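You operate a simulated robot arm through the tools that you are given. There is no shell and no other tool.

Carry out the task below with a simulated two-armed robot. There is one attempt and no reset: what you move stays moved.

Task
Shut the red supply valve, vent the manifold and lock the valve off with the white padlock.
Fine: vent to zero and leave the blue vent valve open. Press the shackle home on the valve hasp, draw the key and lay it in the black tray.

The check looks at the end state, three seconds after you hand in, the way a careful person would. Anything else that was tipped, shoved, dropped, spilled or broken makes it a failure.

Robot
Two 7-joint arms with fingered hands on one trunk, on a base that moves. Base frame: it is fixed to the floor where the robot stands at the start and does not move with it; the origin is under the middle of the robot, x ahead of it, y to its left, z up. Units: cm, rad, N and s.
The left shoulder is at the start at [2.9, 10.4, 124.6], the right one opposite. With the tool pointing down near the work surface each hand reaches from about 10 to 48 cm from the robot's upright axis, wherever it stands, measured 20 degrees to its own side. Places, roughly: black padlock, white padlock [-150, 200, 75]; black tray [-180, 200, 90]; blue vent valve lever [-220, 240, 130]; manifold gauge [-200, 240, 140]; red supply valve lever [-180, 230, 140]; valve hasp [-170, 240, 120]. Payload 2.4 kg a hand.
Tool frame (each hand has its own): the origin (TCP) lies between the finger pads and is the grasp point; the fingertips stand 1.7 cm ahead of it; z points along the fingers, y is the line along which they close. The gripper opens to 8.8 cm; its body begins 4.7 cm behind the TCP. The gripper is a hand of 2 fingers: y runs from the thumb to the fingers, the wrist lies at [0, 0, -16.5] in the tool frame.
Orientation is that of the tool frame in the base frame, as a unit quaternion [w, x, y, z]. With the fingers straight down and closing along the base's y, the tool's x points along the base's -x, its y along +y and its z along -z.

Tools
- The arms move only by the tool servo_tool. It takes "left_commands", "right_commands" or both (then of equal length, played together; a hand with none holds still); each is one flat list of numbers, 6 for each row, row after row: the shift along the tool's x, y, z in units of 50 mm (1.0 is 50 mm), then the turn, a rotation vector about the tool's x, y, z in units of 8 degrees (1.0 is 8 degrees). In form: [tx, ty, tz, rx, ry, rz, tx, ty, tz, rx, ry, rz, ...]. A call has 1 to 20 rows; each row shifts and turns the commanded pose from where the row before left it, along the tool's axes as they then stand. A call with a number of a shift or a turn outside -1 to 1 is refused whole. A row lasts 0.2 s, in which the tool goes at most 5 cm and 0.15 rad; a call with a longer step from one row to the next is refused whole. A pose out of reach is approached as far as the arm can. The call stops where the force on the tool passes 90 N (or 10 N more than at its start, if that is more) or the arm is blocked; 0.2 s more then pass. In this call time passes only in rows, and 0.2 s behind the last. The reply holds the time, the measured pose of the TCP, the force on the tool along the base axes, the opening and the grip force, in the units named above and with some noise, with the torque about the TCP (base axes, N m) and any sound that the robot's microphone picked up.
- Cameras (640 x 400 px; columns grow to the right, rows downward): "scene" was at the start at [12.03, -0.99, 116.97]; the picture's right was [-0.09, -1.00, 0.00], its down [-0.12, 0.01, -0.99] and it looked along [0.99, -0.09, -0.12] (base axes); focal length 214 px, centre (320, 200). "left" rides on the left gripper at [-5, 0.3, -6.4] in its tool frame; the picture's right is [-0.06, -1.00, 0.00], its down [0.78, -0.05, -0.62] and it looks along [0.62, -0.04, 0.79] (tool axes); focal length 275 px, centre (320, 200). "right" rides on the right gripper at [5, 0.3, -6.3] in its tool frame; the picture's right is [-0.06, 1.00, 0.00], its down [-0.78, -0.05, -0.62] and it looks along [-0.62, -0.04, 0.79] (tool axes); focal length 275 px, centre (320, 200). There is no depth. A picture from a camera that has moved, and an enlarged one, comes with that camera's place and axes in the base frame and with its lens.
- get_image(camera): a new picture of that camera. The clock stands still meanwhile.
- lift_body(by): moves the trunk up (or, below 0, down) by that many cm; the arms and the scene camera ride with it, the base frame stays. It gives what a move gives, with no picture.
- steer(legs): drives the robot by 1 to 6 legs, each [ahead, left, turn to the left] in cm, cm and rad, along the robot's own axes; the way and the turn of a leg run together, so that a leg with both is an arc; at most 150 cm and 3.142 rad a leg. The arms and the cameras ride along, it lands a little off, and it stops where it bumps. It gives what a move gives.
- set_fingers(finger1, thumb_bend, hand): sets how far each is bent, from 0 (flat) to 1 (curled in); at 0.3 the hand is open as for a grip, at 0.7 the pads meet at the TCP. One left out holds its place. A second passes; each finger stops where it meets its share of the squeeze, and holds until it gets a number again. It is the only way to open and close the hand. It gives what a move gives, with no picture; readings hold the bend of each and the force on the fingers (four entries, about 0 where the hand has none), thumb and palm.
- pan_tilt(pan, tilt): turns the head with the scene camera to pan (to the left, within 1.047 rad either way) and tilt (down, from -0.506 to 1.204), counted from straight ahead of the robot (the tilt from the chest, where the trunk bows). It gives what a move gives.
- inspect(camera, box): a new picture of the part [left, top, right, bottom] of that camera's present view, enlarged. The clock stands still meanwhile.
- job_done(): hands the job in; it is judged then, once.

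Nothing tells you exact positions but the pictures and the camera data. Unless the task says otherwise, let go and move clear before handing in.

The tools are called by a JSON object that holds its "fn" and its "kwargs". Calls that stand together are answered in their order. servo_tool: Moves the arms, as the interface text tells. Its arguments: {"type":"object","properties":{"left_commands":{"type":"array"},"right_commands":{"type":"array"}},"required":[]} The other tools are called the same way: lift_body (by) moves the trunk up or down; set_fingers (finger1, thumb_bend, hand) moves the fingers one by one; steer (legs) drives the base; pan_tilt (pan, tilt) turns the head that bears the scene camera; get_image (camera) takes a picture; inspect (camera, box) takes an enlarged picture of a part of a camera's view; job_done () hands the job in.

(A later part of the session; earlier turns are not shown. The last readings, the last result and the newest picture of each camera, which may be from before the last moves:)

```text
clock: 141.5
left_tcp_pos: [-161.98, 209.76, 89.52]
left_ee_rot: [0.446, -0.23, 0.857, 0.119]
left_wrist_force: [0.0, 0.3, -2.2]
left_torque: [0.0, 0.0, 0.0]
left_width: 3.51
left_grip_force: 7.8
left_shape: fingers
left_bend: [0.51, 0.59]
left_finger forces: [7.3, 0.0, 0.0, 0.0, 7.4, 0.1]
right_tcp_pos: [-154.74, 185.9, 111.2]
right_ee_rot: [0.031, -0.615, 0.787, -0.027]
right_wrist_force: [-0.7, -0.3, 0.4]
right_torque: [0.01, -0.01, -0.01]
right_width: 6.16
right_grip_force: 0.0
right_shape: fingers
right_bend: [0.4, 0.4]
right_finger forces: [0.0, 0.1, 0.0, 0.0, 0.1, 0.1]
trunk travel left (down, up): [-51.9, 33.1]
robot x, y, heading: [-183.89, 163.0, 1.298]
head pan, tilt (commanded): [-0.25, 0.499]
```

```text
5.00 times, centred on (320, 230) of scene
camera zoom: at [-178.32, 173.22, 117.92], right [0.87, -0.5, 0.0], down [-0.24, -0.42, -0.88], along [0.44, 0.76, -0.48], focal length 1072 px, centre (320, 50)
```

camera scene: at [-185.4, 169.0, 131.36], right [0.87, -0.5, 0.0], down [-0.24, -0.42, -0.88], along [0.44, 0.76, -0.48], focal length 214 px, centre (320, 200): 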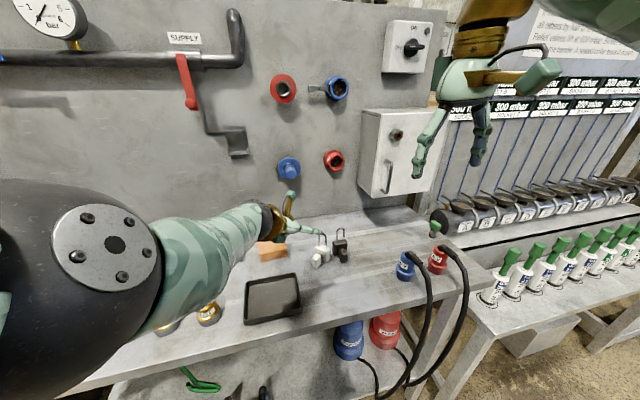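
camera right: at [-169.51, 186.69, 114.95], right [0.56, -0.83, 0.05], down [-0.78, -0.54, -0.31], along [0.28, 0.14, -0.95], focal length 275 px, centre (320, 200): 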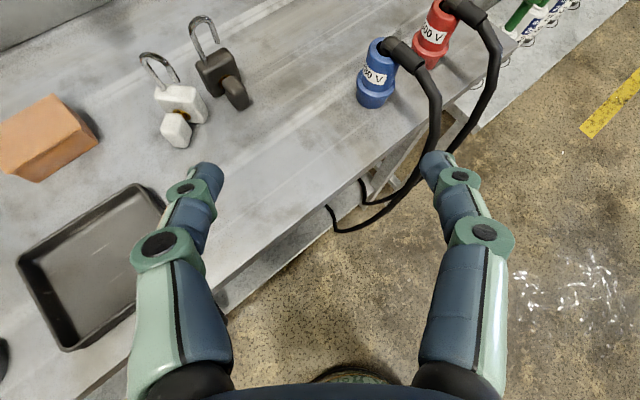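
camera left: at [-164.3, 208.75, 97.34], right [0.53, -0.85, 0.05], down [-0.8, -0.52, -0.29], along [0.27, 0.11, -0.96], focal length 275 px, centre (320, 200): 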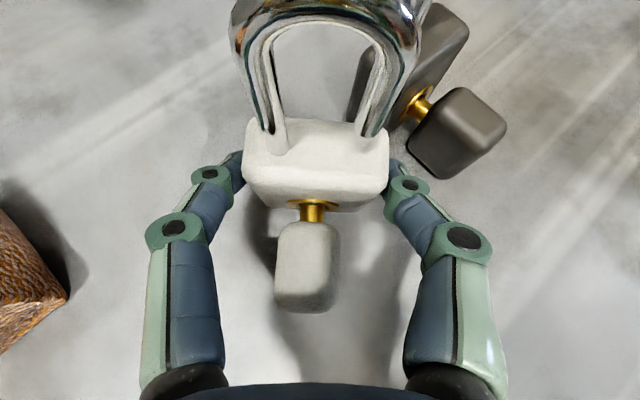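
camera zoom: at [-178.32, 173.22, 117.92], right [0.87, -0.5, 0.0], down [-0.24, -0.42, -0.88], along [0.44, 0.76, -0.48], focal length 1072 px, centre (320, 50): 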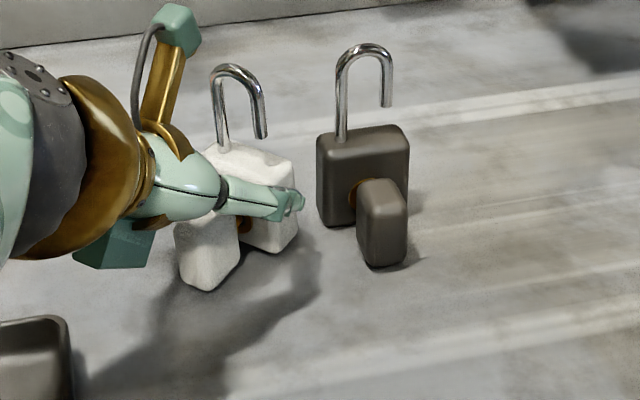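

It tilts towards me, so the centre of mass is still on the key side of the grip. I'll set it down, open, move the hand 0.6 cm back towards the key, regrip and test again.

{"fn": "lift_body", "kwargs": {"by": -0.6}}

{"fn": "set_fingers", "kwargs": {"hand": "left", "finger1": 0.44, "thumb_bend": 0.5}}

{"fn": "servo_tool", "kwargs": {"left_commands": [0.069, 0, -0.098, 0, 0, 0, 0, 0, 0, 0, 0, 0]}}

{"fn": "set_fingers", "kwargs": {"hand": "left", "finger1": 0.7, "thumb_bend": 0.7}}

{"fn": "lift_body", "kwargs": {"by": 0.6}}

{"fn": "get_image", "kwargs": {"camera": "left"}}

{"fn": "inspect", "kwargs": {"camera": "scene", "box": [270, 190, 370, 270]}}

```text
clock: 142.1
left_tcp_pos: [-161.97, 209.71, 89.01]
left_ee_rot: [0.447, -0.231, 0.856, 0.121]
left_wrist_force: [1.0, -0.9, -0.8]
left_torque: [0.0, -0.01, 0.01]
left_width: 3.5
left_grip_force: 7.8
left_shape: fingers
left_bend: [0.51, 0.59]
left_finger forces: [7.1, 0.0, 0.0, 0.0, 7.3, 0.0]
right_tcp_pos: [-154.88, 185.84, 110.76]
right_ee_rot: [0.032, -0.615, 0.788, -0.027]
right_wrist_force: [-0.4, -0.7, 0.0]
right_torque: [0.0, -0.02, -0.01]
right_width: 6.21
right_grip_force: 0.1
right_shape: fingers
right_bend: [0.4, 0.4]
right_finger forces: [0.0, 0.0, 0.0, 0.0, 0.0, 0.0]
trunk travel left (down, up): [-51.3, 33.7]
robot x, y, heading: [-183.03, 163.0, 1.297]
head pan, tilt (commanded): [-0.25, 0.499]
```

```text
clock: 143.1
left_tcp_pos: [-162.05, 209.71, 88.95]
left_ee_rot: [0.446, -0.231, 0.857, 0.121]
left_wrist_force: [0.9, 0.6, 0.4]
left_torque: [0.0, -0.01, 0.0]
left_width: 4.53
left_grip_force: 0.1
left_shape: fingers
left_bend: [0.44, 0.5]
left_finger forces: [0.0, 0.1, 0.0, 0.1, 0.0, 0.0]
right_tcp_pos: [-154.72, 185.88, 110.74]
right_ee_rot: [0.031, -0.615, 0.787, -0.027]
right_wrist_force: [0.3, -0.4, 0.1]
right_torque: [0.0, 0.0, 0.01]
right_width: 6.19
right_grip_force: 0.0
right_shape: fingers
right_bend: [0.4, 0.4]
right_finger forces: [0.1, 0.0, 0.0, 0.1, 0.0, 0.1]
trunk travel left (down, up): [-51.3, 33.7]
robot x, y, heading: [-183.57, 162.66, 1.294]
head pan, tilt (commanded): [-0.25, 0.499]
```

```text
clock: 143.7
left_tcp_pos: [-162.57, 209.46, 89.01]
left_ee_rot: [0.446, -0.23, 0.857, 0.12]
left_wrist_force: [0.5, -1.4, 0.5]
left_torque: [0.0, 0.0, -0.02]
left_width: 4.54
left_grip_force: 0.1
left_shape: fingers
left_bend: [0.44, 0.5]
left_finger forces: [0.0, 0.1, 0.0, 0.0, 0.1, 0.1]
right_tcp_pos: [-154.8, 185.83, 110.73]
right_ee_rot: [0.03, -0.615, 0.788, -0.026]
right_wrist_force: [-0.1, -0.5, -0.8]
right_torque: [0.0, 0.03, 0.02]
right_width: 6.2
right_grip_force: 0.1
right_shape: fingers
right_bend: [0.4, 0.4]
right_finger forces: [0.0, 0.1, 0.1, 0.0, 0.2, 0.1]
trunk travel left (down, up): [-51.3, 33.7]
robot x, y, heading: [-183.58, 162.86, 1.298]
head pan, tilt (commanded): [-0.25, 0.499]
```

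```text
clock: 144.7
left_tcp_pos: [-162.57, 209.44, 88.86]
left_ee_rot: [0.445, -0.232, 0.856, 0.121]
left_wrist_force: [1.2, 0.0, -0.1]
left_torque: [-0.01, -0.01, -0.01]
left_width: 3.49
left_grip_force: 7.5
left_shape: fingers
left_bend: [0.48, 0.62]
left_finger forces: [7.6, 0.0, 0.0, 0.1, 7.8, 0.0]
right_tcp_pos: [-154.81, 185.84, 110.61]
right_ee_rot: [0.031, -0.614, 0.788, -0.028]
right_wrist_force: [-0.5, -0.2, -1.3]
right_torque: [-0.05, 0.03, -0.03]
right_width: 6.22
right_grip_force: 0.0
right_shape: fingers
right_bend: [0.4, 0.4]
right_finger forces: [0.0, 0.1, 0.1, 0.0, 0.0, 0.1]
trunk travel left (down, up): [-51.3, 33.7]
robot x, y, heading: [-183.67, 162.7, 1.292]
head pan, tilt (commanded): [-0.25, 0.499]
```

```text
clock: 145.2
left_tcp_pos: [-162.49, 209.29, 89.47]
left_ee_rot: [0.447, -0.231, 0.856, 0.121]
left_wrist_force: [0.0, -0.4, -1.9]
left_torque: [0.0, 0.02, -0.01]
left_width: 3.51
left_grip_force: 8.0
left_shape: fingers
left_bend: [0.48, 0.62]
left_finger forces: [7.8, 0.0, 0.1, 0.0, 7.7, 0.0]
right_tcp_pos: [-154.73, 185.9, 111.16]
right_ee_rot: [0.031, -0.615, 0.787, -0.026]
right_wrist_force: [-0.1, -0.1, -0.4]
right_torque: [0.02, -0.04, 0.02]
right_width: 6.21
right_grip_force: 0.0
right_shape: fingers
right_bend: [0.4, 0.4]
right_finger forces: [0.0, 0.0, 0.0, 0.0, 0.0, 0.0]
trunk travel left (down, up): [-51.9, 33.1]
robot x, y, heading: [-184.09, 163.11, 1.3]
head pan, tilt (commanded): [-0.25, 0.499]
```

```text
taken
camera left: at [-164.82, 208.46, 97.34], right [0.53, -0.85, 0.05], down [-0.8, -0.52, -0.29], along [0.27, 0.11, -0.96], focal length 275 px, centre (320, 200)
```

left: 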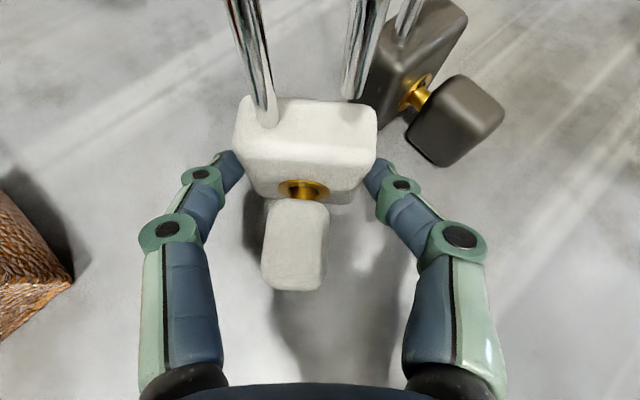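

```text
5.00 times, centred on (320, 230) of scene
camera zoom: at [-178.32, 173.22, 117.92], right [0.87, -0.5, 0.0], down [-0.24, -0.42, -0.88], along [0.44, 0.76, -0.48], focal length 1072 px, centre (320, 50)
```

zoom: 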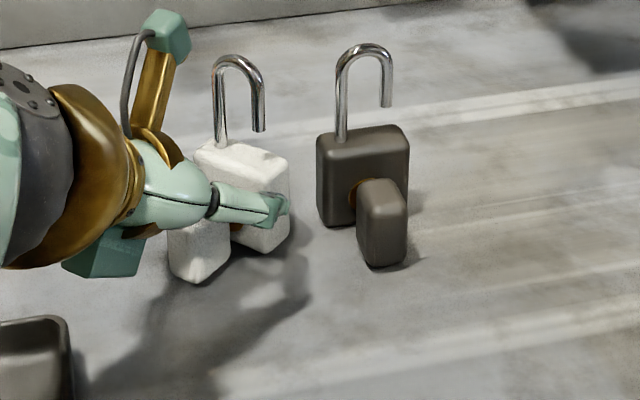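

Much better, it is nearly upright. I'll lift another 1.5 cm so it is fully free and check whether it stays upright.

{"fn": "lift_body", "kwargs": {"by": 1.5}}

{"fn": "get_image", "kwargs": {"camera": "left"}}

{"fn": "inspect", "kwargs": {"camera": "scene", "box": [270, 190, 370, 270]}}

```text
clock: 145.9
left_tcp_pos: [-162.57, 209.49, 90.99]
left_ee_rot: [0.445, -0.231, 0.857, 0.121]
left_wrist_force: [0.1, 0.2, -2.0]
left_torque: [-0.02, 0.03, 0.0]
left_width: 3.49
left_grip_force: 8.1
left_shape: fingers
left_bend: [0.48, 0.62]
left_finger forces: [7.7, 0.0, 0.0, 0.0, 7.8, 0.0]
right_tcp_pos: [-154.76, 185.92, 112.66]
right_ee_rot: [0.031, -0.615, 0.787, -0.027]
right_wrist_force: [0.3, 0.0, -0.1]
right_torque: [0.0, 0.0, -0.04]
right_width: 6.23
right_grip_force: 0.1
right_shape: fingers
right_bend: [0.4, 0.4]
right_finger forces: [0.1, 0.0, 0.0, 0.1, 0.0, 0.0]
trunk travel left (down, up): [-53.4, 31.6]
robot x, y, heading: [-183.24, 162.83, 1.3]
head pan, tilt (commanded): [-0.25, 0.499]
```

```text
taken
camera left: at [-164.81, 208.47, 98.86], right [0.53, -0.85, 0.05], down [-0.8, -0.52, -0.29], along [0.27, 0.11, -0.96], focal length 275 px, centre (320, 200)
```

left: 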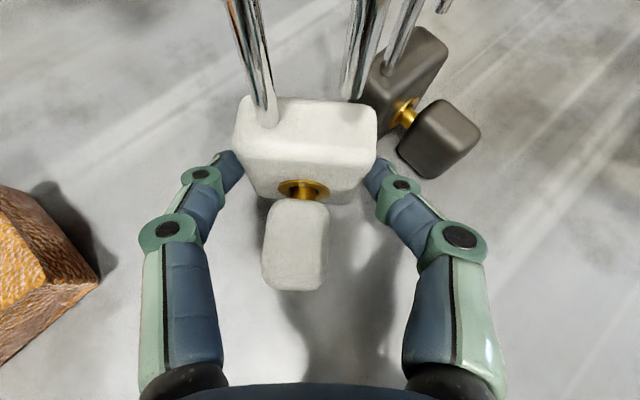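

```text
5.00 times, centred on (320, 230) of scene
camera zoom: at [-178.33, 173.2, 119.43], right [0.87, -0.5, 0.0], down [-0.24, -0.42, -0.88], along [0.44, 0.76, -0.48], focal length 1072 px, centre (320, 50)
```

zoom: 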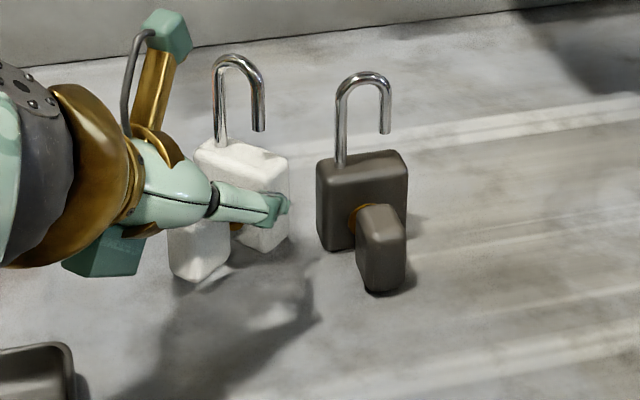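

It stays upright with no change between 0.6 and 2.1 cm lift, so the balance point is right. Now I'll raise it well above everything with the trunk, 12 cm in two stages, and check.

{"fn": "lift_body", "kwargs": {"by": 5}}

{"fn": "lift_body", "kwargs": {"by": 7}}

{"fn": "get_image", "kwargs": {"camera": "left"}}

{"fn": "get_image", "kwargs": {"camera": "scene"}}

```text
clock: 146.8
left_tcp_pos: [-162.64, 209.36, 95.98]
left_ee_rot: [0.446, -0.23, 0.856, 0.12]
left_wrist_force: [1.1, 0.0, -1.0]
left_torque: [-0.05, 0.02, 0.02]
left_width: 3.49
left_grip_force: 7.5
left_shape: fingers
left_bend: [0.48, 0.62]
left_finger forces: [7.7, 0.1, 0.0, 0.0, 7.6, 0.0]
right_tcp_pos: [-154.82, 185.85, 117.58]
right_ee_rot: [0.032, -0.615, 0.788, -0.027]
right_wrist_force: [0.4, 0.0, -0.2]
right_torque: [-0.02, 0.03, -0.01]
right_width: 6.18
right_grip_force: 0.0
right_shape: fingers
right_bend: [0.4, 0.4]
right_finger forces: [0.0, 0.0, 0.1, 0.0, 0.0, 0.0]
trunk travel left (down, up): [-58.4, 26.6]
robot x, y, heading: [-183.74, 162.96, 1.296]
head pan, tilt (commanded): [-0.25, 0.499]
```

```text
clock: 147.9
left_tcp_pos: [-162.52, 209.36, 103.0]
left_ee_rot: [0.446, -0.231, 0.856, 0.121]
left_wrist_force: [0.6, -0.2, -1.1]
left_torque: [-0.01, 0.05, 0.0]
left_width: 3.5
left_grip_force: 7.2
left_shape: fingers
left_bend: [0.48, 0.62]
left_finger forces: [7.8, 0.1, 0.0, 0.1, 7.7, 0.1]
right_tcp_pos: [-154.71, 185.93, 124.77]
right_ee_rot: [0.031, -0.615, 0.788, -0.028]
right_wrist_force: [0.3, 0.4, -0.2]
right_torque: [0.01, 0.0, -0.02]
right_width: 6.19
right_grip_force: 0.0
right_shape: fingers
right_bend: [0.4, 0.4]
right_finger forces: [0.1, 0.1, 0.1, 0.0, 0.1, 0.1]
trunk travel left (down, up): [-65.4, 19.6]
robot x, y, heading: [-183.38, 162.71, 1.299]
head pan, tilt (commanded): [-0.25, 0.499]
```

```text
taken
camera left: at [-164.81, 208.46, 110.84], right [0.53, -0.85, 0.05], down [-0.8, -0.52, -0.29], along [0.27, 0.11, -0.96], focal length 275 px, centre (320, 200)
```

left: 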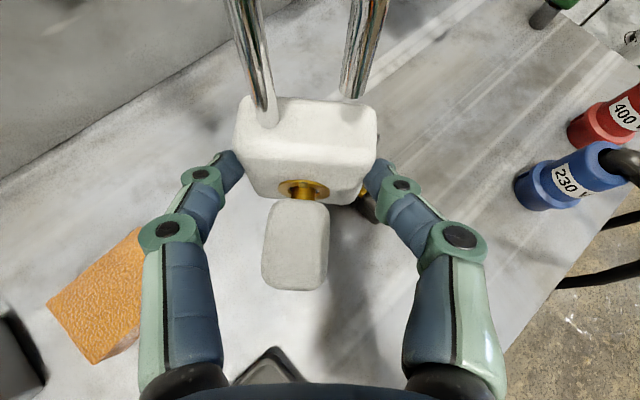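

```text
taken
camera scene: at [-178.35, 173.1, 131.46], right [0.87, -0.5, 0.0], down [-0.24, -0.42, -0.88], along [0.44, 0.76, -0.48], focal length 214 px, centre (320, 200)
```

scene: 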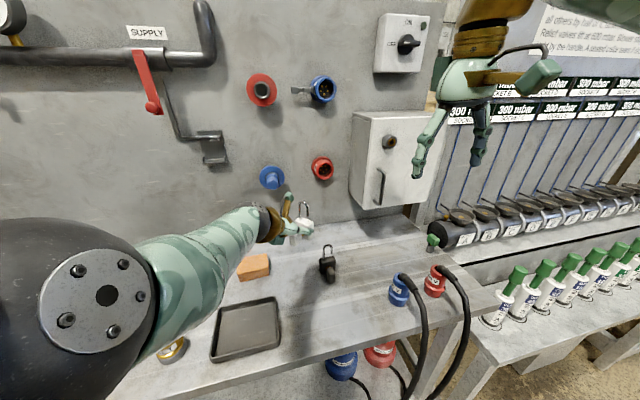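

Steady. I'll back the base off 12 cm to give the arm room, then check the padlock.

{"fn": "steer", "kwargs": {"legs": [[-6, 0, 0], [-6, 0, 0]]}}

{"fn": "get_image", "kwargs": {"camera": "left"}}

```text
clock: 149.4
left_tcp_pos: [-165.7, 197.48, 103.13]
left_ee_rot: [0.446, -0.23, 0.857, 0.12]
left_wrist_force: [1.1, -0.6, -1.7]
left_torque: [-0.04, 0.02, 0.04]
left_width: 3.49
left_grip_force: 7.3
left_shape: fingers
left_bend: [0.48, 0.62]
left_finger forces: [7.7, 0.1, 0.0, 0.1, 7.7, 0.0]
right_tcp_pos: [-158.21, 174.0, 124.72]
right_ee_rot: [0.032, -0.614, 0.788, -0.026]
right_wrist_force: [0.6, -0.8, 0.0]
right_torque: [0.02, 0.01, 0.0]
right_width: 6.23
right_grip_force: 0.0
right_shape: fingers
right_bend: [0.4, 0.4]
right_finger forces: [0.0, 0.0, 0.1, 0.1, 0.1, 0.1]
trunk travel left (down, up): [-65.4, 19.6]
robot x, y, heading: [-186.94, 151.07, 1.295]
head pan, tilt (commanded): [-0.25, 0.499]
```

```text
taken
camera left: at [-168.04, 196.61, 110.91], right [0.53, -0.85, 0.05], down [-0.8, -0.52, -0.29], along [0.27, 0.11, -0.96], focal length 275 px, centre (320, 200)
```

left: 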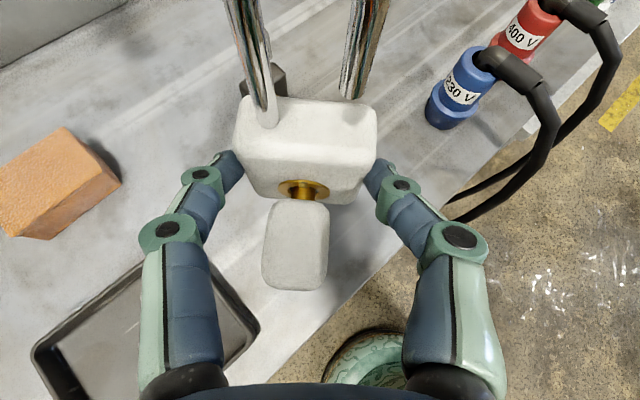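

The padlock hasn't moved in the grip. I'll yaw the hand back so the padlock faces me square to the panel, slowly.

{"fn": "servo_tool", "kwargs": {"left_commands": [0, 0, 0, -0.445, 0, -0.312, 0, 0, 0, -0.445, 0, -0.312, 0, 0, 0, -0.445, 0, -0.312, 0, 0, 0, -0.445, 0, -0.312, 0, 0, 0, -0.445, 0, -0.312, 0, 0, 0, -0.445, 0, -0.312, 0, 0, 0, -0.445, 0, -0.312, 0, 0, 0, -0.445, 0, -0.312, 0, 0, 0, -0.445, 0, -0.312, 0, 0, 0, -0.445, 0, -0.312]}}

{"fn": "get_image", "kwargs": {"camera": "left"}}

```text
clock: 151.6
left_tcp_pos: [-165.76, 197.57, 103.0]
left_ee_rot: [0.369, -0.531, 0.711, 0.276]
left_wrist_force: [0.2, -0.3, -2.2]
left_torque: [-0.01, 0.01, 0.0]
left_width: 3.48
left_grip_force: 7.1
left_shape: fingers
left_bend: [0.48, 0.62]
left_finger forces: [7.6, 0.0, 0.0, 0.0, 7.7, 0.0]
right_tcp_pos: [-158.13, 174.12, 124.74]
right_ee_rot: [0.031, -0.614, 0.788, -0.027]
right_wrist_force: [0.0, 0.0, -1.1]
right_torque: [0.04, 0.02, 0.0]
right_width: 6.2
right_grip_force: 0.1
right_shape: fingers
right_bend: [0.4, 0.4]
right_finger forces: [0.0, 0.0, 0.1, 0.0, 0.1, 0.0]
trunk travel left (down, up): [-65.4, 19.6]
robot x, y, heading: [-186.52, 150.98, 1.296]
head pan, tilt (commanded): [-0.25, 0.499]
```

```text
taken
camera left: at [-166.78, 195.38, 110.78], right [0.97, -0.25, 0.05], down [-0.22, -0.93, -0.29], along [0.12, 0.27, -0.96], focal length 275 px, centre (320, 200)
```

left: 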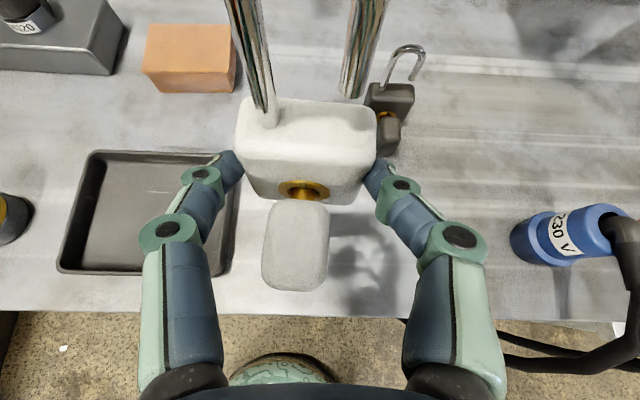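

Square to the panel now, with the yaw matching it exactly. Next I'll raise the hand about 24 cm while shifting left to lie in front of the left shoulder, at a moderate speed.

{"fn": "servo_tool", "kwargs": {"left_commands": [-0.15, 0.12, -0.06, 0, 0, 0, -0.3, 0.22, -0.115, 0, 0, 0, -0.33, 0.243, -0.127, 0, 0, 0, -0.33, 0.243, -0.127, 0, 0, 0, -0.33, 0.243, -0.127, 0, 0, 0, -0.33, 0.243, -0.127, 0, 0, 0, -0.3, 0.22, -0.115, 0, 0, 0, -0.15, 0.12, -0.06, 0, 0, 0]}}

{"fn": "get_image", "kwargs": {"camera": "left"}}

{"fn": "get_image", "kwargs": {"camera": "scene"}}

```text
clock: 153.6
left_tcp_pos: [-176.24, 204.28, 113.59]
left_ee_rot: [0.346, -0.529, 0.712, 0.306]
left_wrist_force: [0.1, -0.1, -1.9]
left_torque: [-0.03, -0.03, 0.01]
left_width: 3.44
left_grip_force: 7.8
left_shape: fingers
left_bend: [0.48, 0.62]
left_finger forces: [7.6, 0.0, 0.0, 0.1, 7.7, 0.0]
right_tcp_pos: [-158.02, 174.07, 124.73]
right_ee_rot: [0.031, -0.614, 0.788, -0.027]
right_wrist_force: [-0.3, 0.3, -0.3]
right_torque: [0.03, 0.0, 0.0]
right_width: 6.2
right_grip_force: 0.0
right_shape: fingers
right_bend: [0.4, 0.4]
right_finger forces: [0.0, 0.0, 0.0, 0.1, 0.1, 0.0]
trunk travel left (down, up): [-65.4, 19.6]
robot x, y, heading: [-186.67, 150.96, 1.298]
head pan, tilt (commanded): [-0.25, 0.499]
stopped in row 8 (left hand): the arm was blocked; the commanded pose is now the measured one
```

```text
taken
camera left: at [-176.74, 201.92, 121.46], right [0.98, -0.22, -0.02], down [-0.21, -0.93, -0.29], along [0.05, 0.29, -0.96], focal length 275 px, centre (320, 200)
```

left: 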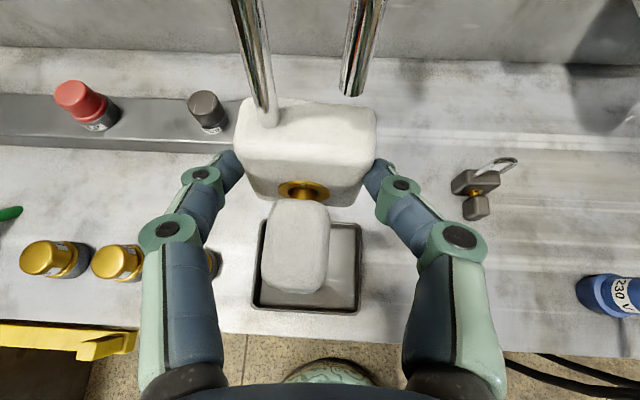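

```text
taken
camera scene: at [-181.65, 161.39, 131.47], right [0.87, -0.5, 0.0], down [-0.24, -0.41, -0.88], along [0.44, 0.76, -0.48], focal length 214 px, centre (320, 200)
```

scene: 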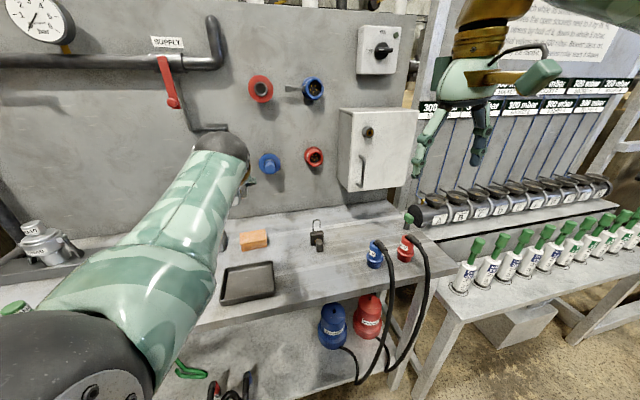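

The left arm reached a roll limit while folded and the hand rolled about 4°. Extending the arm should free it, so I'll move the hand forward 8 cm while restoring the orientation.

{"fn": "servo_tool", "kwargs": {"left_commands": [-0.184, 0, 0.262, 0, 0, 0, -0.184, 0, 0.262, 0.118, -0.004, -0.07, -0.184, 0, 0.262, 0.118, -0.004, -0.07, -0.184, 0, 0.262, 0.118, -0.004, -0.07, -0.184, 0, 0.262, 0.118, -0.004, -0.07]}}

{"fn": "get_image", "kwargs": {"camera": "left"}}

```text
clock: 154.8
left_tcp_pos: [-173.86, 211.79, 113.5]
left_ee_rot: [0.371, -0.531, 0.711, 0.274]
left_wrist_force: [0.7, 0.9, -1.2]
left_torque: [-0.02, 0.03, -0.01]
left_width: 3.5
left_grip_force: 8.1
left_shape: fingers
left_bend: [0.48, 0.62]
left_finger forces: [7.7, 0.1, 0.0, 0.1, 7.6, 0.0]
right_tcp_pos: [-158.16, 174.25, 124.75]
right_ee_rot: [0.031, -0.614, 0.788, -0.027]
right_wrist_force: [0.5, -0.5, 0.3]
right_torque: [-0.03, 0.0, -0.01]
right_width: 6.2
right_grip_force: 0.0
right_shape: fingers
right_bend: [0.4, 0.4]
right_finger forces: [0.0, 0.0, 0.0, 0.0, 0.0, 0.0]
trunk travel left (down, up): [-65.4, 19.6]
robot x, y, heading: [-186.8, 150.96, 1.298]
head pan, tilt (commanded): [-0.25, 0.499]
```

```text
taken
camera left: at [-174.96, 209.64, 121.32], right [0.97, -0.25, 0.06], down [-0.23, -0.93, -0.29], along [0.13, 0.26, -0.96], focal length 275 px, centre (320, 200)
```

left: 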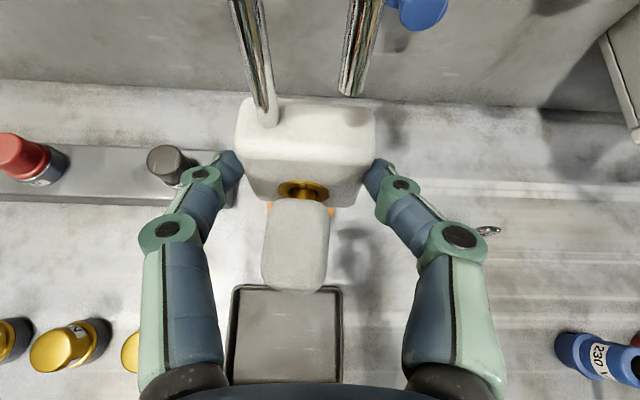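

Orientation restored and the padlock is steady. I'll raise the hand another 8 cm while keeping the arm extended.

{"fn": "servo_tool", "kwargs": {"left_commands": [-0.15, 0.06, -0.058, 0, 0, 0, -0.257, 0.1, -0.098, 0, 0, 0, -0.257, 0.1, -0.098, 0, 0, 0, -0.257, 0.1, -0.098, 0, 0, 0, -0.257, 0.1, -0.098, 0, 0, 0, -0.257, 0.1, -0.098, 0, 0, 0, -0.11, 0.04, -0.04, 0, 0, 0]}}

{"fn": "get_image", "kwargs": {"camera": "left"}}

{"fn": "get_image", "kwargs": {"camera": "scene"}}

```text
clock: 156.4
left_tcp_pos: [-176.37, 214.41, 121.61]
left_ee_rot: [0.371, -0.531, 0.71, 0.275]
left_wrist_force: [0.1, 0.6, -1.9]
left_torque: [-0.06, 0.0, 0.02]
left_width: 3.49
left_grip_force: 8.0
left_shape: fingers
left_bend: [0.48, 0.62]
left_finger forces: [7.8, 0.0, 0.1, 0.0, 7.8, 0.1]
right_tcp_pos: [-157.98, 174.08, 124.71]
right_ee_rot: [0.031, -0.614, 0.788, -0.027]
right_wrist_force: [0.2, 0.9, 0.0]
right_torque: [-0.03, 0.04, -0.02]
right_width: 6.17
right_grip_force: 0.0
right_shape: fingers
right_bend: [0.4, 0.4]
right_finger forces: [0.0, 0.0, 0.0, 0.0, 0.1, 0.0]
trunk travel left (down, up): [-65.4, 19.6]
robot x, y, heading: [-186.63, 151.03, 1.297]
head pan, tilt (commanded): [-0.25, 0.499]
```

```text
taken
camera left: at [-177.33, 212.39, 129.41], right [0.97, -0.25, 0.06], down [-0.23, -0.93, -0.29], along [0.12, 0.26, -0.96], focal length 275 px, centre (320, 200)
```

left: 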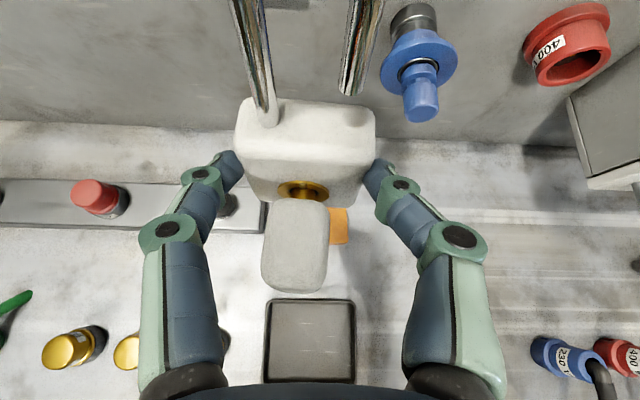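

```text
taken
camera scene: at [-181.63, 161.4, 131.47], right [0.87, -0.5, 0.0], down [-0.24, -0.41, -0.88], along [0.44, 0.76, -0.48], focal length 214 px, centre (320, 200)
```

scene: 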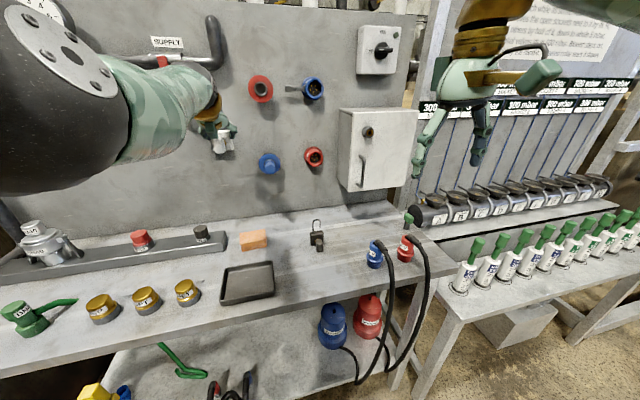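

The arm is extended nicely now and the padlock is still upright. I need the TCP at about s=7.5, d=3.3, z=117.4 for the hasp. I'll shift the base 4.3 cm left and 12 cm forward to a pre-insertion point, lowering 3 cm.

{"fn": "steer", "kwargs": {"legs": [[0, 4.3, 0], [6, 0, 0], [6, 0, 0]]}}

{"fn": "pan_tilt", "kwargs": {"pan": 0.0, "tilt": 0.3}}

{"fn": "get_image", "kwargs": {"camera": "left"}}

{"fn": "get_image", "kwargs": {"camera": "scene"}}

```text
clock: 158.4
left_tcp_pos: [-177.12, 227.61, 121.51]
left_ee_rot: [0.37, -0.532, 0.71, 0.274]
left_wrist_force: [-0.8, 0.1, -1.5]
left_torque: [-0.02, -0.01, -0.01]
left_width: 3.47
left_grip_force: 7.6
left_shape: fingers
left_bend: [0.48, 0.62]
left_finger forces: [7.8, 0.1, 0.0, 0.1, 7.7, 0.2]
right_tcp_pos: [-158.8, 187.19, 124.72]
right_ee_rot: [0.029, -0.615, 0.788, -0.027]
right_wrist_force: [-0.5, 0.0, -0.2]
right_torque: [-0.01, 0.0, 0.04]
right_width: 6.18
right_grip_force: 0.0
right_shape: fingers
right_bend: [0.4, 0.4]
right_finger forces: [0.0, 0.0, 0.1, 0.0, 0.0, 0.0]
trunk travel left (down, up): [-65.4, 19.6]
robot x, y, heading: [-187.64, 163.84, 1.297]
head pan, tilt (commanded): [-0.25, 0.499]
```

```text
clock: 159.2
left_tcp_pos: [-177.12, 227.47, 121.55]
left_ee_rot: [0.371, -0.532, 0.71, 0.275]
left_wrist_force: [0.1, 0.1, -2.5]
left_torque: [-0.05, 0.0, -0.01]
left_width: 3.46
left_grip_force: 7.9
left_shape: fingers
left_bend: [0.48, 0.62]
left_finger forces: [7.8, 0.0, 0.0, 0.1, 7.8, 0.1]
right_tcp_pos: [-158.83, 187.19, 124.72]
right_ee_rot: [0.031, -0.615, 0.788, -0.027]
right_wrist_force: [-0.4, 0.8, 0.6]
right_torque: [0.05, 0.02, -0.04]
right_width: 6.19
right_grip_force: 0.1
right_shape: fingers
right_bend: [0.4, 0.4]
right_finger forces: [0.1, 0.1, 0.0, 0.1, 0.0, 0.0]
trunk travel left (down, up): [-65.4, 19.6]
robot x, y, heading: [-187.28, 164.2, 1.295]
head pan, tilt (commanded): [0.0, 0.3]
```

```text
taken
camera left: at [-178.22, 225.29, 129.38], right [0.97, -0.25, 0.06], down [-0.22, -0.93, -0.29], along [0.12, 0.26, -0.96], focal length 275 px, centre (320, 200)
```

left: 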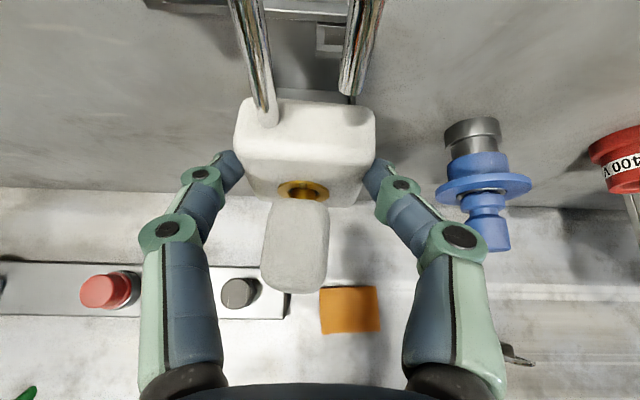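

```text
taken
camera scene: at [-184.49, 175.41, 133.3], right [0.96, -0.27, 0.0], down [-0.08, -0.29, -0.95], along [0.26, 0.92, -0.3], focal length 214 px, centre (320, 200)
```

scene: 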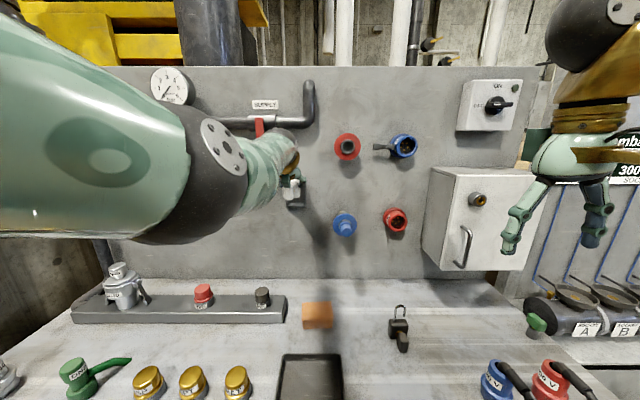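

The hasp eye is visible just behind the free shackle leg. I'll zoom in with the hand camera and the head camera to align precisely.

{"fn": "inspect", "kwargs": {"camera": "left", "box": [220, 0, 400, 130]}}

{"fn": "inspect", "kwargs": {"camera": "scene", "box": [255, 120, 335, 220]}}

```text
3.08 times, centred on (310, 65) of left
camera zoom: at [-178.22, 225.29, 129.38], right [0.97, -0.25, 0.06], down [-0.22, -0.93, -0.29], along [0.12, 0.26, -0.96], focal length 847 px, centre (351, 615)
```

zoom: 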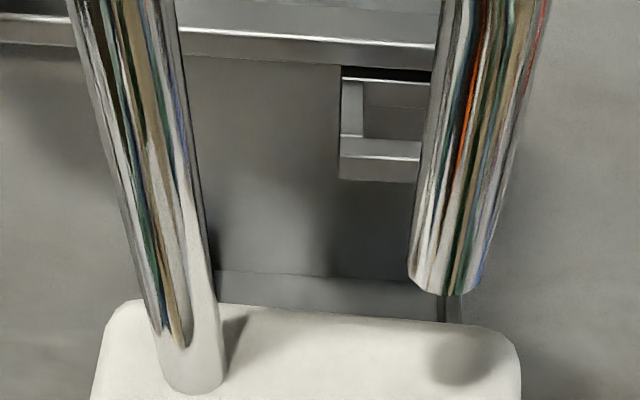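

```text
4.00 times, centred on (295, 170) of scene
camera zoom: at [-184.49, 175.41, 133.3], right [0.96, -0.27, 0.0], down [-0.08, -0.29, -0.95], along [0.26, 0.92, -0.3], focal length 858 px, centre (420, 320)
```

zoom: 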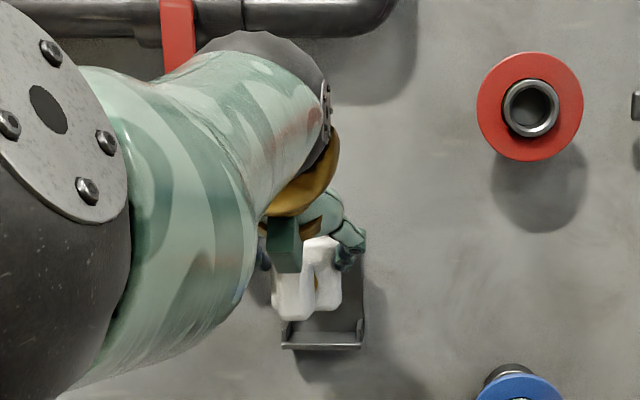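

Measured against the hasp, the padlock needs to go about 0.15 cm right, 4.1 cm lower, and about 7 cm forward. I'll shift some of the height from trunk to arm for reach (arm up 5 cm, trunk down 9.1 cm) and then check.

{"fn": "servo_tool", "kwargs": {"left_commands": [-0.164, -0.01, -0.115, 0, 0, 0, -0.164, -0.01, -0.115, 0, 0, 0, -0.164, -0.01, -0.115, 0, 0, 0, -0.164, 0, -0.115, 0, 0, 0, -0.164, 0, -0.115, 0, 0, 0]}}

{"fn": "lift_body", "kwargs": {"by": -8.6}}

{"fn": "get_image", "kwargs": {"camera": "left"}}

{"fn": "inspect", "kwargs": {"camera": "scene", "box": [255, 80, 355, 180]}}

```text
clock: 160.4
left_tcp_pos: [-177.01, 227.32, 126.55]
left_ee_rot: [0.372, -0.531, 0.71, 0.275]
left_wrist_force: [0.6, 0.8, -1.2]
left_torque: [-0.04, 0.01, 0.02]
left_width: 3.45
left_grip_force: 7.7
left_shape: fingers
left_bend: [0.48, 0.62]
left_finger forces: [7.8, 0.0, 0.0, 0.1, 7.8, 0.0]
right_tcp_pos: [-158.84, 187.02, 124.61]
right_ee_rot: [0.032, -0.614, 0.788, -0.027]
right_wrist_force: [0.0, 0.3, -1.1]
right_torque: [0.02, 0.0, 0.03]
right_width: 6.18
right_grip_force: 0.0
right_shape: fingers
right_bend: [0.4, 0.4]
right_finger forces: [0.0, 0.0, 0.0, 0.1, 0.0, 0.1]
trunk travel left (down, up): [-65.4, 19.6]
robot x, y, heading: [-187.54, 163.73, 1.296]
head pan, tilt (commanded): [0.0, 0.3]
```

```text
clock: 161.6
left_tcp_pos: [-177.04, 227.37, 117.96]
left_ee_rot: [0.372, -0.531, 0.71, 0.274]
left_wrist_force: [0.0, 0.5, -2.3]
left_torque: [-0.03, 0.02, 0.01]
left_width: 3.44
left_grip_force: 8.1
left_shape: fingers
left_bend: [0.48, 0.62]
left_finger forces: [7.8, 0.0, 0.0, 0.0, 7.8, 0.0]
right_tcp_pos: [-158.89, 186.99, 116.17]
right_ee_rot: [0.031, -0.615, 0.788, -0.027]
right_wrist_force: [0.1, -0.2, 0.7]
right_torque: [0.04, 0.02, 0.03]
right_width: 6.17
right_grip_force: 0.0
right_shape: fingers
right_bend: [0.4, 0.4]
right_finger forces: [0.0, 0.0, 0.1, 0.0, 0.0, 0.0]
trunk travel left (down, up): [-56.8, 28.2]
robot x, y, heading: [-187.93, 163.72, 1.298]
head pan, tilt (commanded): [0.0, 0.3]
```

```text
taken
camera left: at [-178.12, 225.2, 125.84], right [0.97, -0.25, 0.06], down [-0.22, -0.93, -0.29], along [0.12, 0.27, -0.96], focal length 275 px, centre (320, 200)
```

left: 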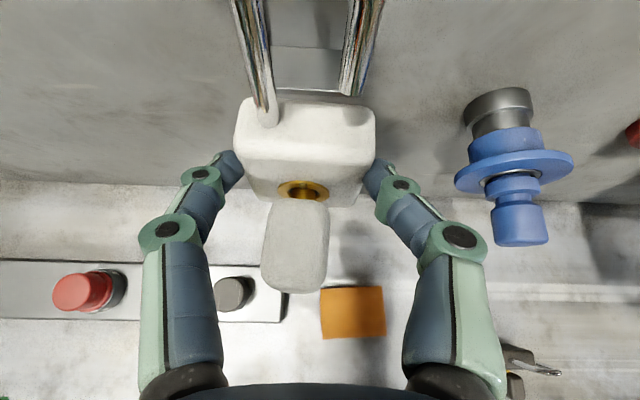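

```text
4.00 times, centred on (305, 130) of scene
camera zoom: at [-184.49, 175.44, 124.69], right [0.96, -0.27, 0.0], down [-0.08, -0.28, -0.96], along [0.26, 0.92, -0.3], focal length 858 px, centre (380, 480)
```

zoom: 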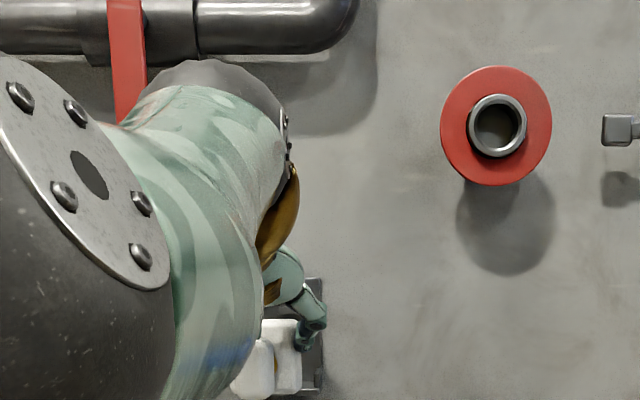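

I'm nearly in front of the hasp. I'll move the base 3.5 cm forward so the padlock sits just before the ledge, and re-measure with the hand camera.

{"fn": "steer", "kwargs": {"legs": [[3.5, 0, 0]]}}

{"fn": "inspect", "kwargs": {"camera": "left", "box": [220, 0, 400, 130]}}

{"fn": "inspect", "kwargs": {"camera": "scene", "box": [270, 100, 370, 180]}}

```text
clock: 162.5
left_tcp_pos: [-175.93, 230.84, 117.79]
left_ee_rot: [0.371, -0.531, 0.71, 0.274]
left_wrist_force: [-0.1, 0.2, -0.8]
left_torque: [-0.01, -0.02, 0.0]
left_width: 3.48
left_grip_force: 7.6
left_shape: fingers
left_bend: [0.48, 0.62]
left_finger forces: [7.8, 0.0, 0.0, 0.0, 7.8, 0.1]
right_tcp_pos: [-157.93, 190.55, 116.04]
right_ee_rot: [0.03, -0.614, 0.788, -0.027]
right_wrist_force: [0.4, -0.5, 0.5]
right_torque: [-0.03, -0.02, 0.01]
right_width: 6.19
right_grip_force: 0.1
right_shape: fingers
right_bend: [0.4, 0.4]
right_finger forces: [0.0, 0.0, 0.0, 0.1, 0.0, 0.0]
trunk travel left (down, up): [-56.8, 28.2]
robot x, y, heading: [-186.9, 167.42, 1.295]
head pan, tilt (commanded): [0.0, 0.3]
```

```text
3.08 times, centred on (310, 65) of left
camera zoom: at [-177.07, 228.74, 125.72], right [0.97, -0.25, 0.06], down [-0.23, -0.93, -0.29], along [0.12, 0.26, -0.96], focal length 847 px, centre (351, 615)
```

zoom: 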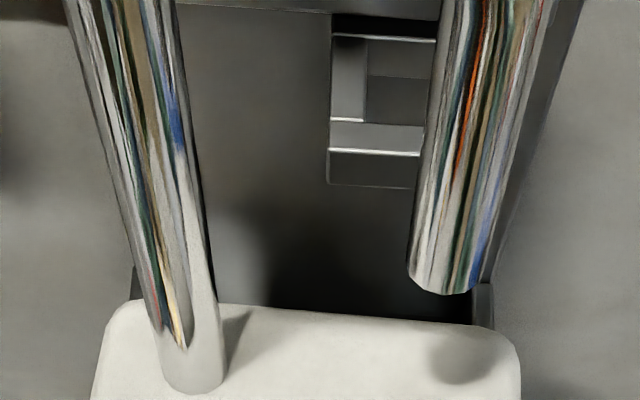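

```text
5.00 times, centred on (320, 140) of scene
camera zoom: at [-183.49, 178.98, 124.67], right [0.96, -0.27, 0.0], down [-0.08, -0.29, -0.95], along [0.26, 0.92, -0.3], focal length 1072 px, centre (320, 500)
```

zoom: 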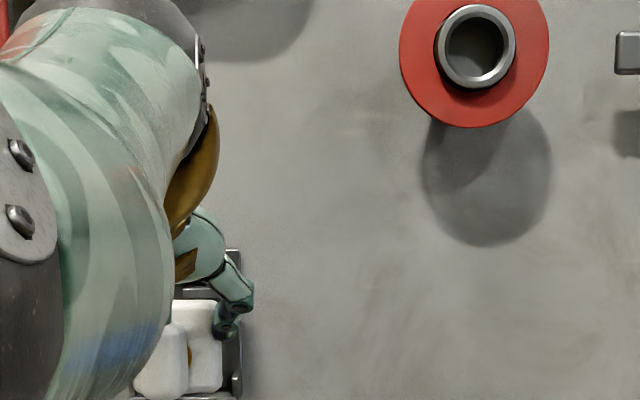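

Laterally the free leg lines up with the eye hole (8.13 vs 8.16). I'll move forward 1.1 cm with the arm so the body's back edge is just over the ledge, before it gets under the eye. Then I'll lower in small steps to feel the ledge height.

{"fn": "servo_tool", "kwargs": {"left_commands": [-0.063, 0, 0.09, 0, 0, 0, -0.063, 0, 0.09, 0, 0, 0, 0, 0, 0, 0, 0, 0]}}

{"fn": "servo_tool", "kwargs": {"left_commands": [0.033, 0, 0.023, 0, 0, 0, 0.033, 0, 0.023, 0, 0, 0, 0, 0, 0, 0, 0, 0]}}

{"fn": "inspect", "kwargs": {"camera": "left", "box": [220, 0, 400, 130]}}

```text
clock: 163.3
left_tcp_pos: [-175.66, 231.86, 117.86]
left_ee_rot: [0.371, -0.532, 0.71, 0.274]
left_wrist_force: [0.5, -0.1, -1.7]
left_torque: [-0.03, 0.01, 0.01]
left_width: 3.44
left_grip_force: 8.1
left_shape: fingers
left_bend: [0.48, 0.62]
left_finger forces: [7.8, 0.0, 0.0, 0.1, 7.8, 0.1]
right_tcp_pos: [-157.93, 190.38, 116.21]
right_ee_rot: [0.031, -0.614, 0.788, -0.027]
right_wrist_force: [-0.6, 0.8, 0.5]
right_torque: [0.0, -0.01, 0.0]
right_width: 6.17
right_grip_force: 0.1
right_shape: fingers
right_bend: [0.4, 0.4]
right_finger forces: [0.0, 0.1, 0.0, 0.0, 0.1, 0.0]
trunk travel left (down, up): [-56.8, 28.2]
robot x, y, heading: [-186.88, 167.06, 1.297]
head pan, tilt (commanded): [0.0, 0.3]
```

```text
clock: 164.1
left_tcp_pos: [-175.7, 231.72, 117.56]
left_ee_rot: [0.372, -0.531, 0.711, 0.273]
left_wrist_force: [0.0, 0.0, -1.9]
left_torque: [-0.04, 0.01, 0.0]
left_width: 3.48
left_grip_force: 7.4
left_shape: fingers
left_bend: [0.48, 0.62]
left_finger forces: [7.9, 0.0, 0.0, 0.0, 7.8, 0.0]
right_tcp_pos: [-157.92, 190.36, 116.18]
right_ee_rot: [0.031, -0.614, 0.788, -0.027]
right_wrist_force: [0.0, 0.2, 0.0]
right_torque: [-0.03, 0.02, 0.0]
right_width: 6.18
right_grip_force: 0.1
right_shape: fingers
right_bend: [0.4, 0.4]
right_finger forces: [0.0, 0.1, 0.0, 0.0, 0.0, 0.0]
trunk travel left (down, up): [-56.8, 28.2]
robot x, y, heading: [-186.67, 167.49, 1.299]
head pan, tilt (commanded): [0.0, 0.3]
```

```text
3.08 times, centred on (310, 65) of left
camera zoom: at [-176.78, 229.58, 125.31], right [0.97, -0.25, 0.06], down [-0.23, -0.93, -0.29], along [0.12, 0.26, -0.96], focal length 847 px, centre (351, 615)
```

zoom: 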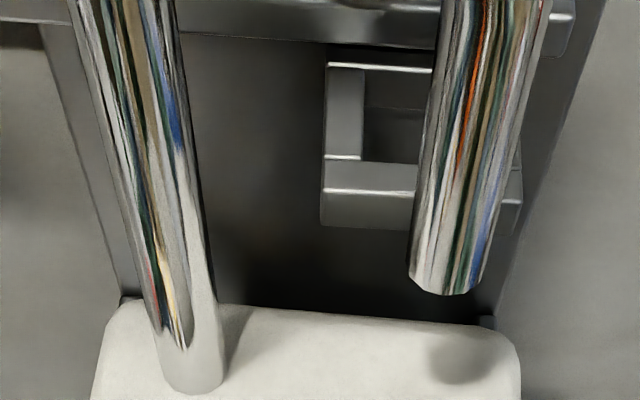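

Lateral alignment is excellent (0.02 cm). I'll continue lowering in 1 mm steps and watch the vertical force for ledge contact.

{"fn": "servo_tool", "kwargs": {"left_commands": [0.033, 0, 0.023, 0, 0, 0, 0, 0, 0, 0, 0, 0]}}

{"fn": "servo_tool", "kwargs": {"left_commands": [0.025, 0, 0.0175, 0, 0, 0, 0, 0, 0, 0, 0, 0]}}

{"fn": "inspect", "kwargs": {"camera": "left", "box": [220, 0, 400, 130]}}

```text
clock: 164.7
left_tcp_pos: [-175.8, 231.74, 117.18]
left_ee_rot: [0.371, -0.532, 0.71, 0.275]
left_wrist_force: [0.3, 0.2, -1.1]
left_torque: [-0.02, 0.0, -0.05]
left_width: 3.46
left_grip_force: 8.2
left_shape: fingers
left_bend: [0.48, 0.62]
left_finger forces: [7.8, 0.1, 0.0, 0.0, 7.8, 0.1]
right_tcp_pos: [-157.98, 190.48, 116.12]
right_ee_rot: [0.031, -0.614, 0.788, -0.027]
right_wrist_force: [-0.6, 0.5, -0.4]
right_torque: [0.0, -0.02, -0.02]
right_width: 6.19
right_grip_force: 0.1
right_shape: fingers
right_bend: [0.4, 0.4]
right_finger forces: [0.0, 0.1, 0.1, 0.1, 0.0, 0.0]
trunk travel left (down, up): [-56.8, 28.2]
robot x, y, heading: [-186.66, 167.44, 1.302]
head pan, tilt (commanded): [0.0, 0.3]
```

```text
clock: 165.3
left_tcp_pos: [-175.71, 231.74, 117.15]
left_ee_rot: [0.372, -0.531, 0.71, 0.275]
left_wrist_force: [-0.3, -0.2, -1.7]
left_torque: [-0.03, 0.0, 0.01]
left_width: 3.47
left_grip_force: 7.6
left_shape: fingers
left_bend: [0.48, 0.62]
left_finger forces: [7.8, 0.0, 0.1, 0.0, 7.9, 0.0]
right_tcp_pos: [-157.85, 190.41, 116.09]
right_ee_rot: [0.031, -0.614, 0.788, -0.026]
right_wrist_force: [0.5, 0.0, -0.3]
right_torque: [-0.02, -0.01, 0.01]
right_width: 6.21
right_grip_force: 0.2
right_shape: fingers
right_bend: [0.4, 0.4]
right_finger forces: [0.0, 0.1, 0.1, 0.0, 0.1, 0.1]
trunk travel left (down, up): [-56.8, 28.2]
robot x, y, heading: [-186.81, 167.35, 1.296]
head pan, tilt (commanded): [0.0, 0.3]
```

```text
3.08 times, centred on (310, 65) of left
camera zoom: at [-176.87, 229.61, 124.95], right [0.97, -0.25, 0.06], down [-0.22, -0.93, -0.29], along [0.12, 0.26, -0.96], focal length 847 px, centre (351, 615)
```

zoom: 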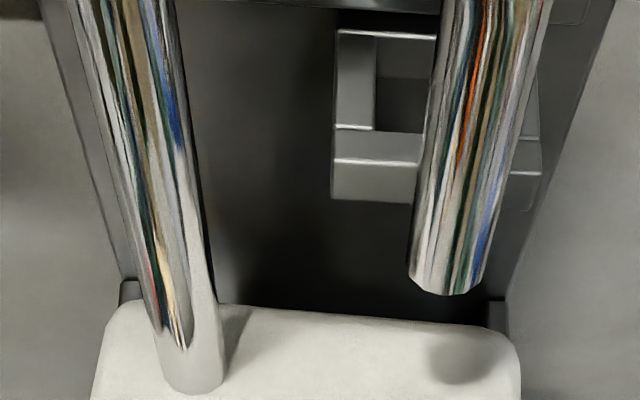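

No contact yet, and the padlock is centred between the side walls within 0.02 cm. I'll lower another 2 mm or so in fine steps.

{"fn": "servo_tool", "kwargs": {"left_commands": [0.025, 0, 0.0175, 0, 0, 0, 0, 0, 0, 0, 0, 0]}}

{"fn": "servo_tool", "kwargs": {"left_commands": [0.025, 0, 0.0175, 0, 0, 0, 0, 0, 0, 0, 0, 0]}}

{"fn": "inspect", "kwargs": {"camera": "left", "box": [220, 0, 400, 130]}}

```text
clock: 165.9
left_tcp_pos: [-175.76, 231.86, 116.89]
left_ee_rot: [0.372, -0.531, 0.71, 0.274]
left_wrist_force: [-0.8, -0.3, -1.9]
left_torque: [-0.04, 0.03, 0.04]
left_width: 3.46
left_grip_force: 8.1
left_shape: fingers
left_bend: [0.48, 0.62]
left_finger forces: [7.9, 0.1, 0.1, 0.0, 7.8, 0.1]
right_tcp_pos: [-157.9, 190.46, 116.01]
right_ee_rot: [0.03, -0.615, 0.788, -0.027]
right_wrist_force: [0.1, -0.3, 0.8]
right_torque: [0.02, -0.04, -0.02]
right_width: 6.18
right_grip_force: 0.1
right_shape: fingers
right_bend: [0.4, 0.4]
right_finger forces: [0.0, 0.0, 0.1, 0.0, 0.1, 0.1]
trunk travel left (down, up): [-56.8, 28.2]
robot x, y, heading: [-186.72, 167.38, 1.295]
head pan, tilt (commanded): [0.0, 0.3]
```

```text
clock: 166.5
left_tcp_pos: [-175.79, 231.93, 116.83]
left_ee_rot: [0.372, -0.532, 0.71, 0.274]
left_wrist_force: [-0.5, -0.6, -1.7]
left_torque: [0.03, 0.04, -0.02]
left_width: 3.49
left_grip_force: 8.2
left_shape: fingers
left_bend: [0.48, 0.62]
left_finger forces: [7.8, 0.0, 0.1, 0.1, 7.8, 0.0]
right_tcp_pos: [-158.03, 190.32, 116.05]
right_ee_rot: [0.031, -0.614, 0.788, -0.026]
right_wrist_force: [0.3, 0.3, -0.3]
right_torque: [-0.01, 0.01, 0.01]
right_width: 6.21
right_grip_force: 0.1
right_shape: fingers
right_bend: [0.4, 0.4]
right_finger forces: [0.0, 0.0, 0.0, 0.0, 0.0, 0.0]
trunk travel left (down, up): [-56.8, 28.2]
robot x, y, heading: [-186.97, 167.32, 1.298]
head pan, tilt (commanded): [0.0, 0.3]
```

```text
3.08 times, centred on (310, 65) of left
camera zoom: at [-176.82, 229.7, 124.71], right [0.97, -0.25, 0.06], down [-0.22, -0.93, -0.29], along [0.12, 0.26, -0.96], focal length 847 px, centre (351, 615)
```

zoom: 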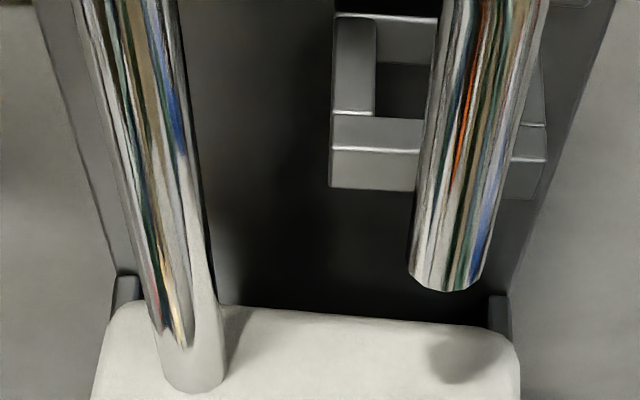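

Still no contact, so the ledge may be lower than I measured or the body may not be over it yet. I'll check with the head camera from the side.

{"fn": "inspect", "kwargs": {"camera": "scene", "box": [285, 140, 335, 200]}}

{"fn": "get_image", "kwargs": {"camera": "scene"}}

```text
6.67 times, centred on (310, 170) of scene
camera zoom: at [-183.53, 178.84, 124.68], right [0.96, -0.27, 0.0], down [-0.08, -0.28, -0.96], along [0.26, 0.92, -0.3], focal length 1430 px, centre (387, 400)
```

zoom: 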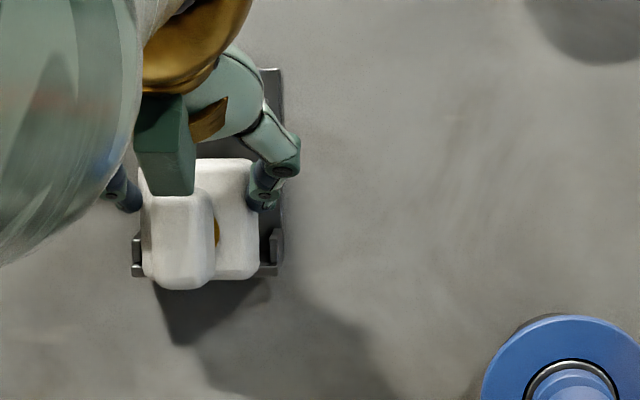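

```text
taken
camera scene: at [-183.53, 178.84, 124.68], right [0.96, -0.27, 0.0], down [-0.08, -0.28, -0.96], along [0.26, 0.92, -0.3], focal length 214 px, centre (320, 200)
```

scene: 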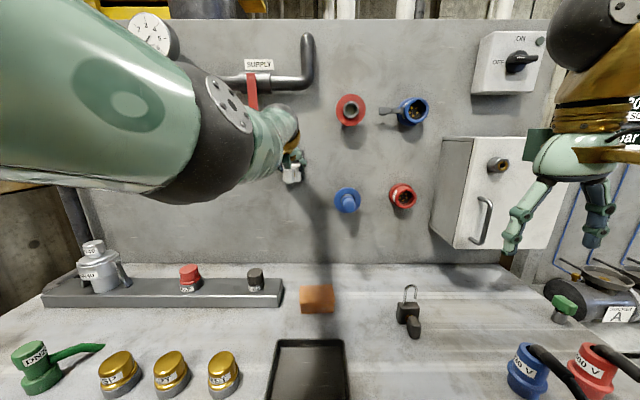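

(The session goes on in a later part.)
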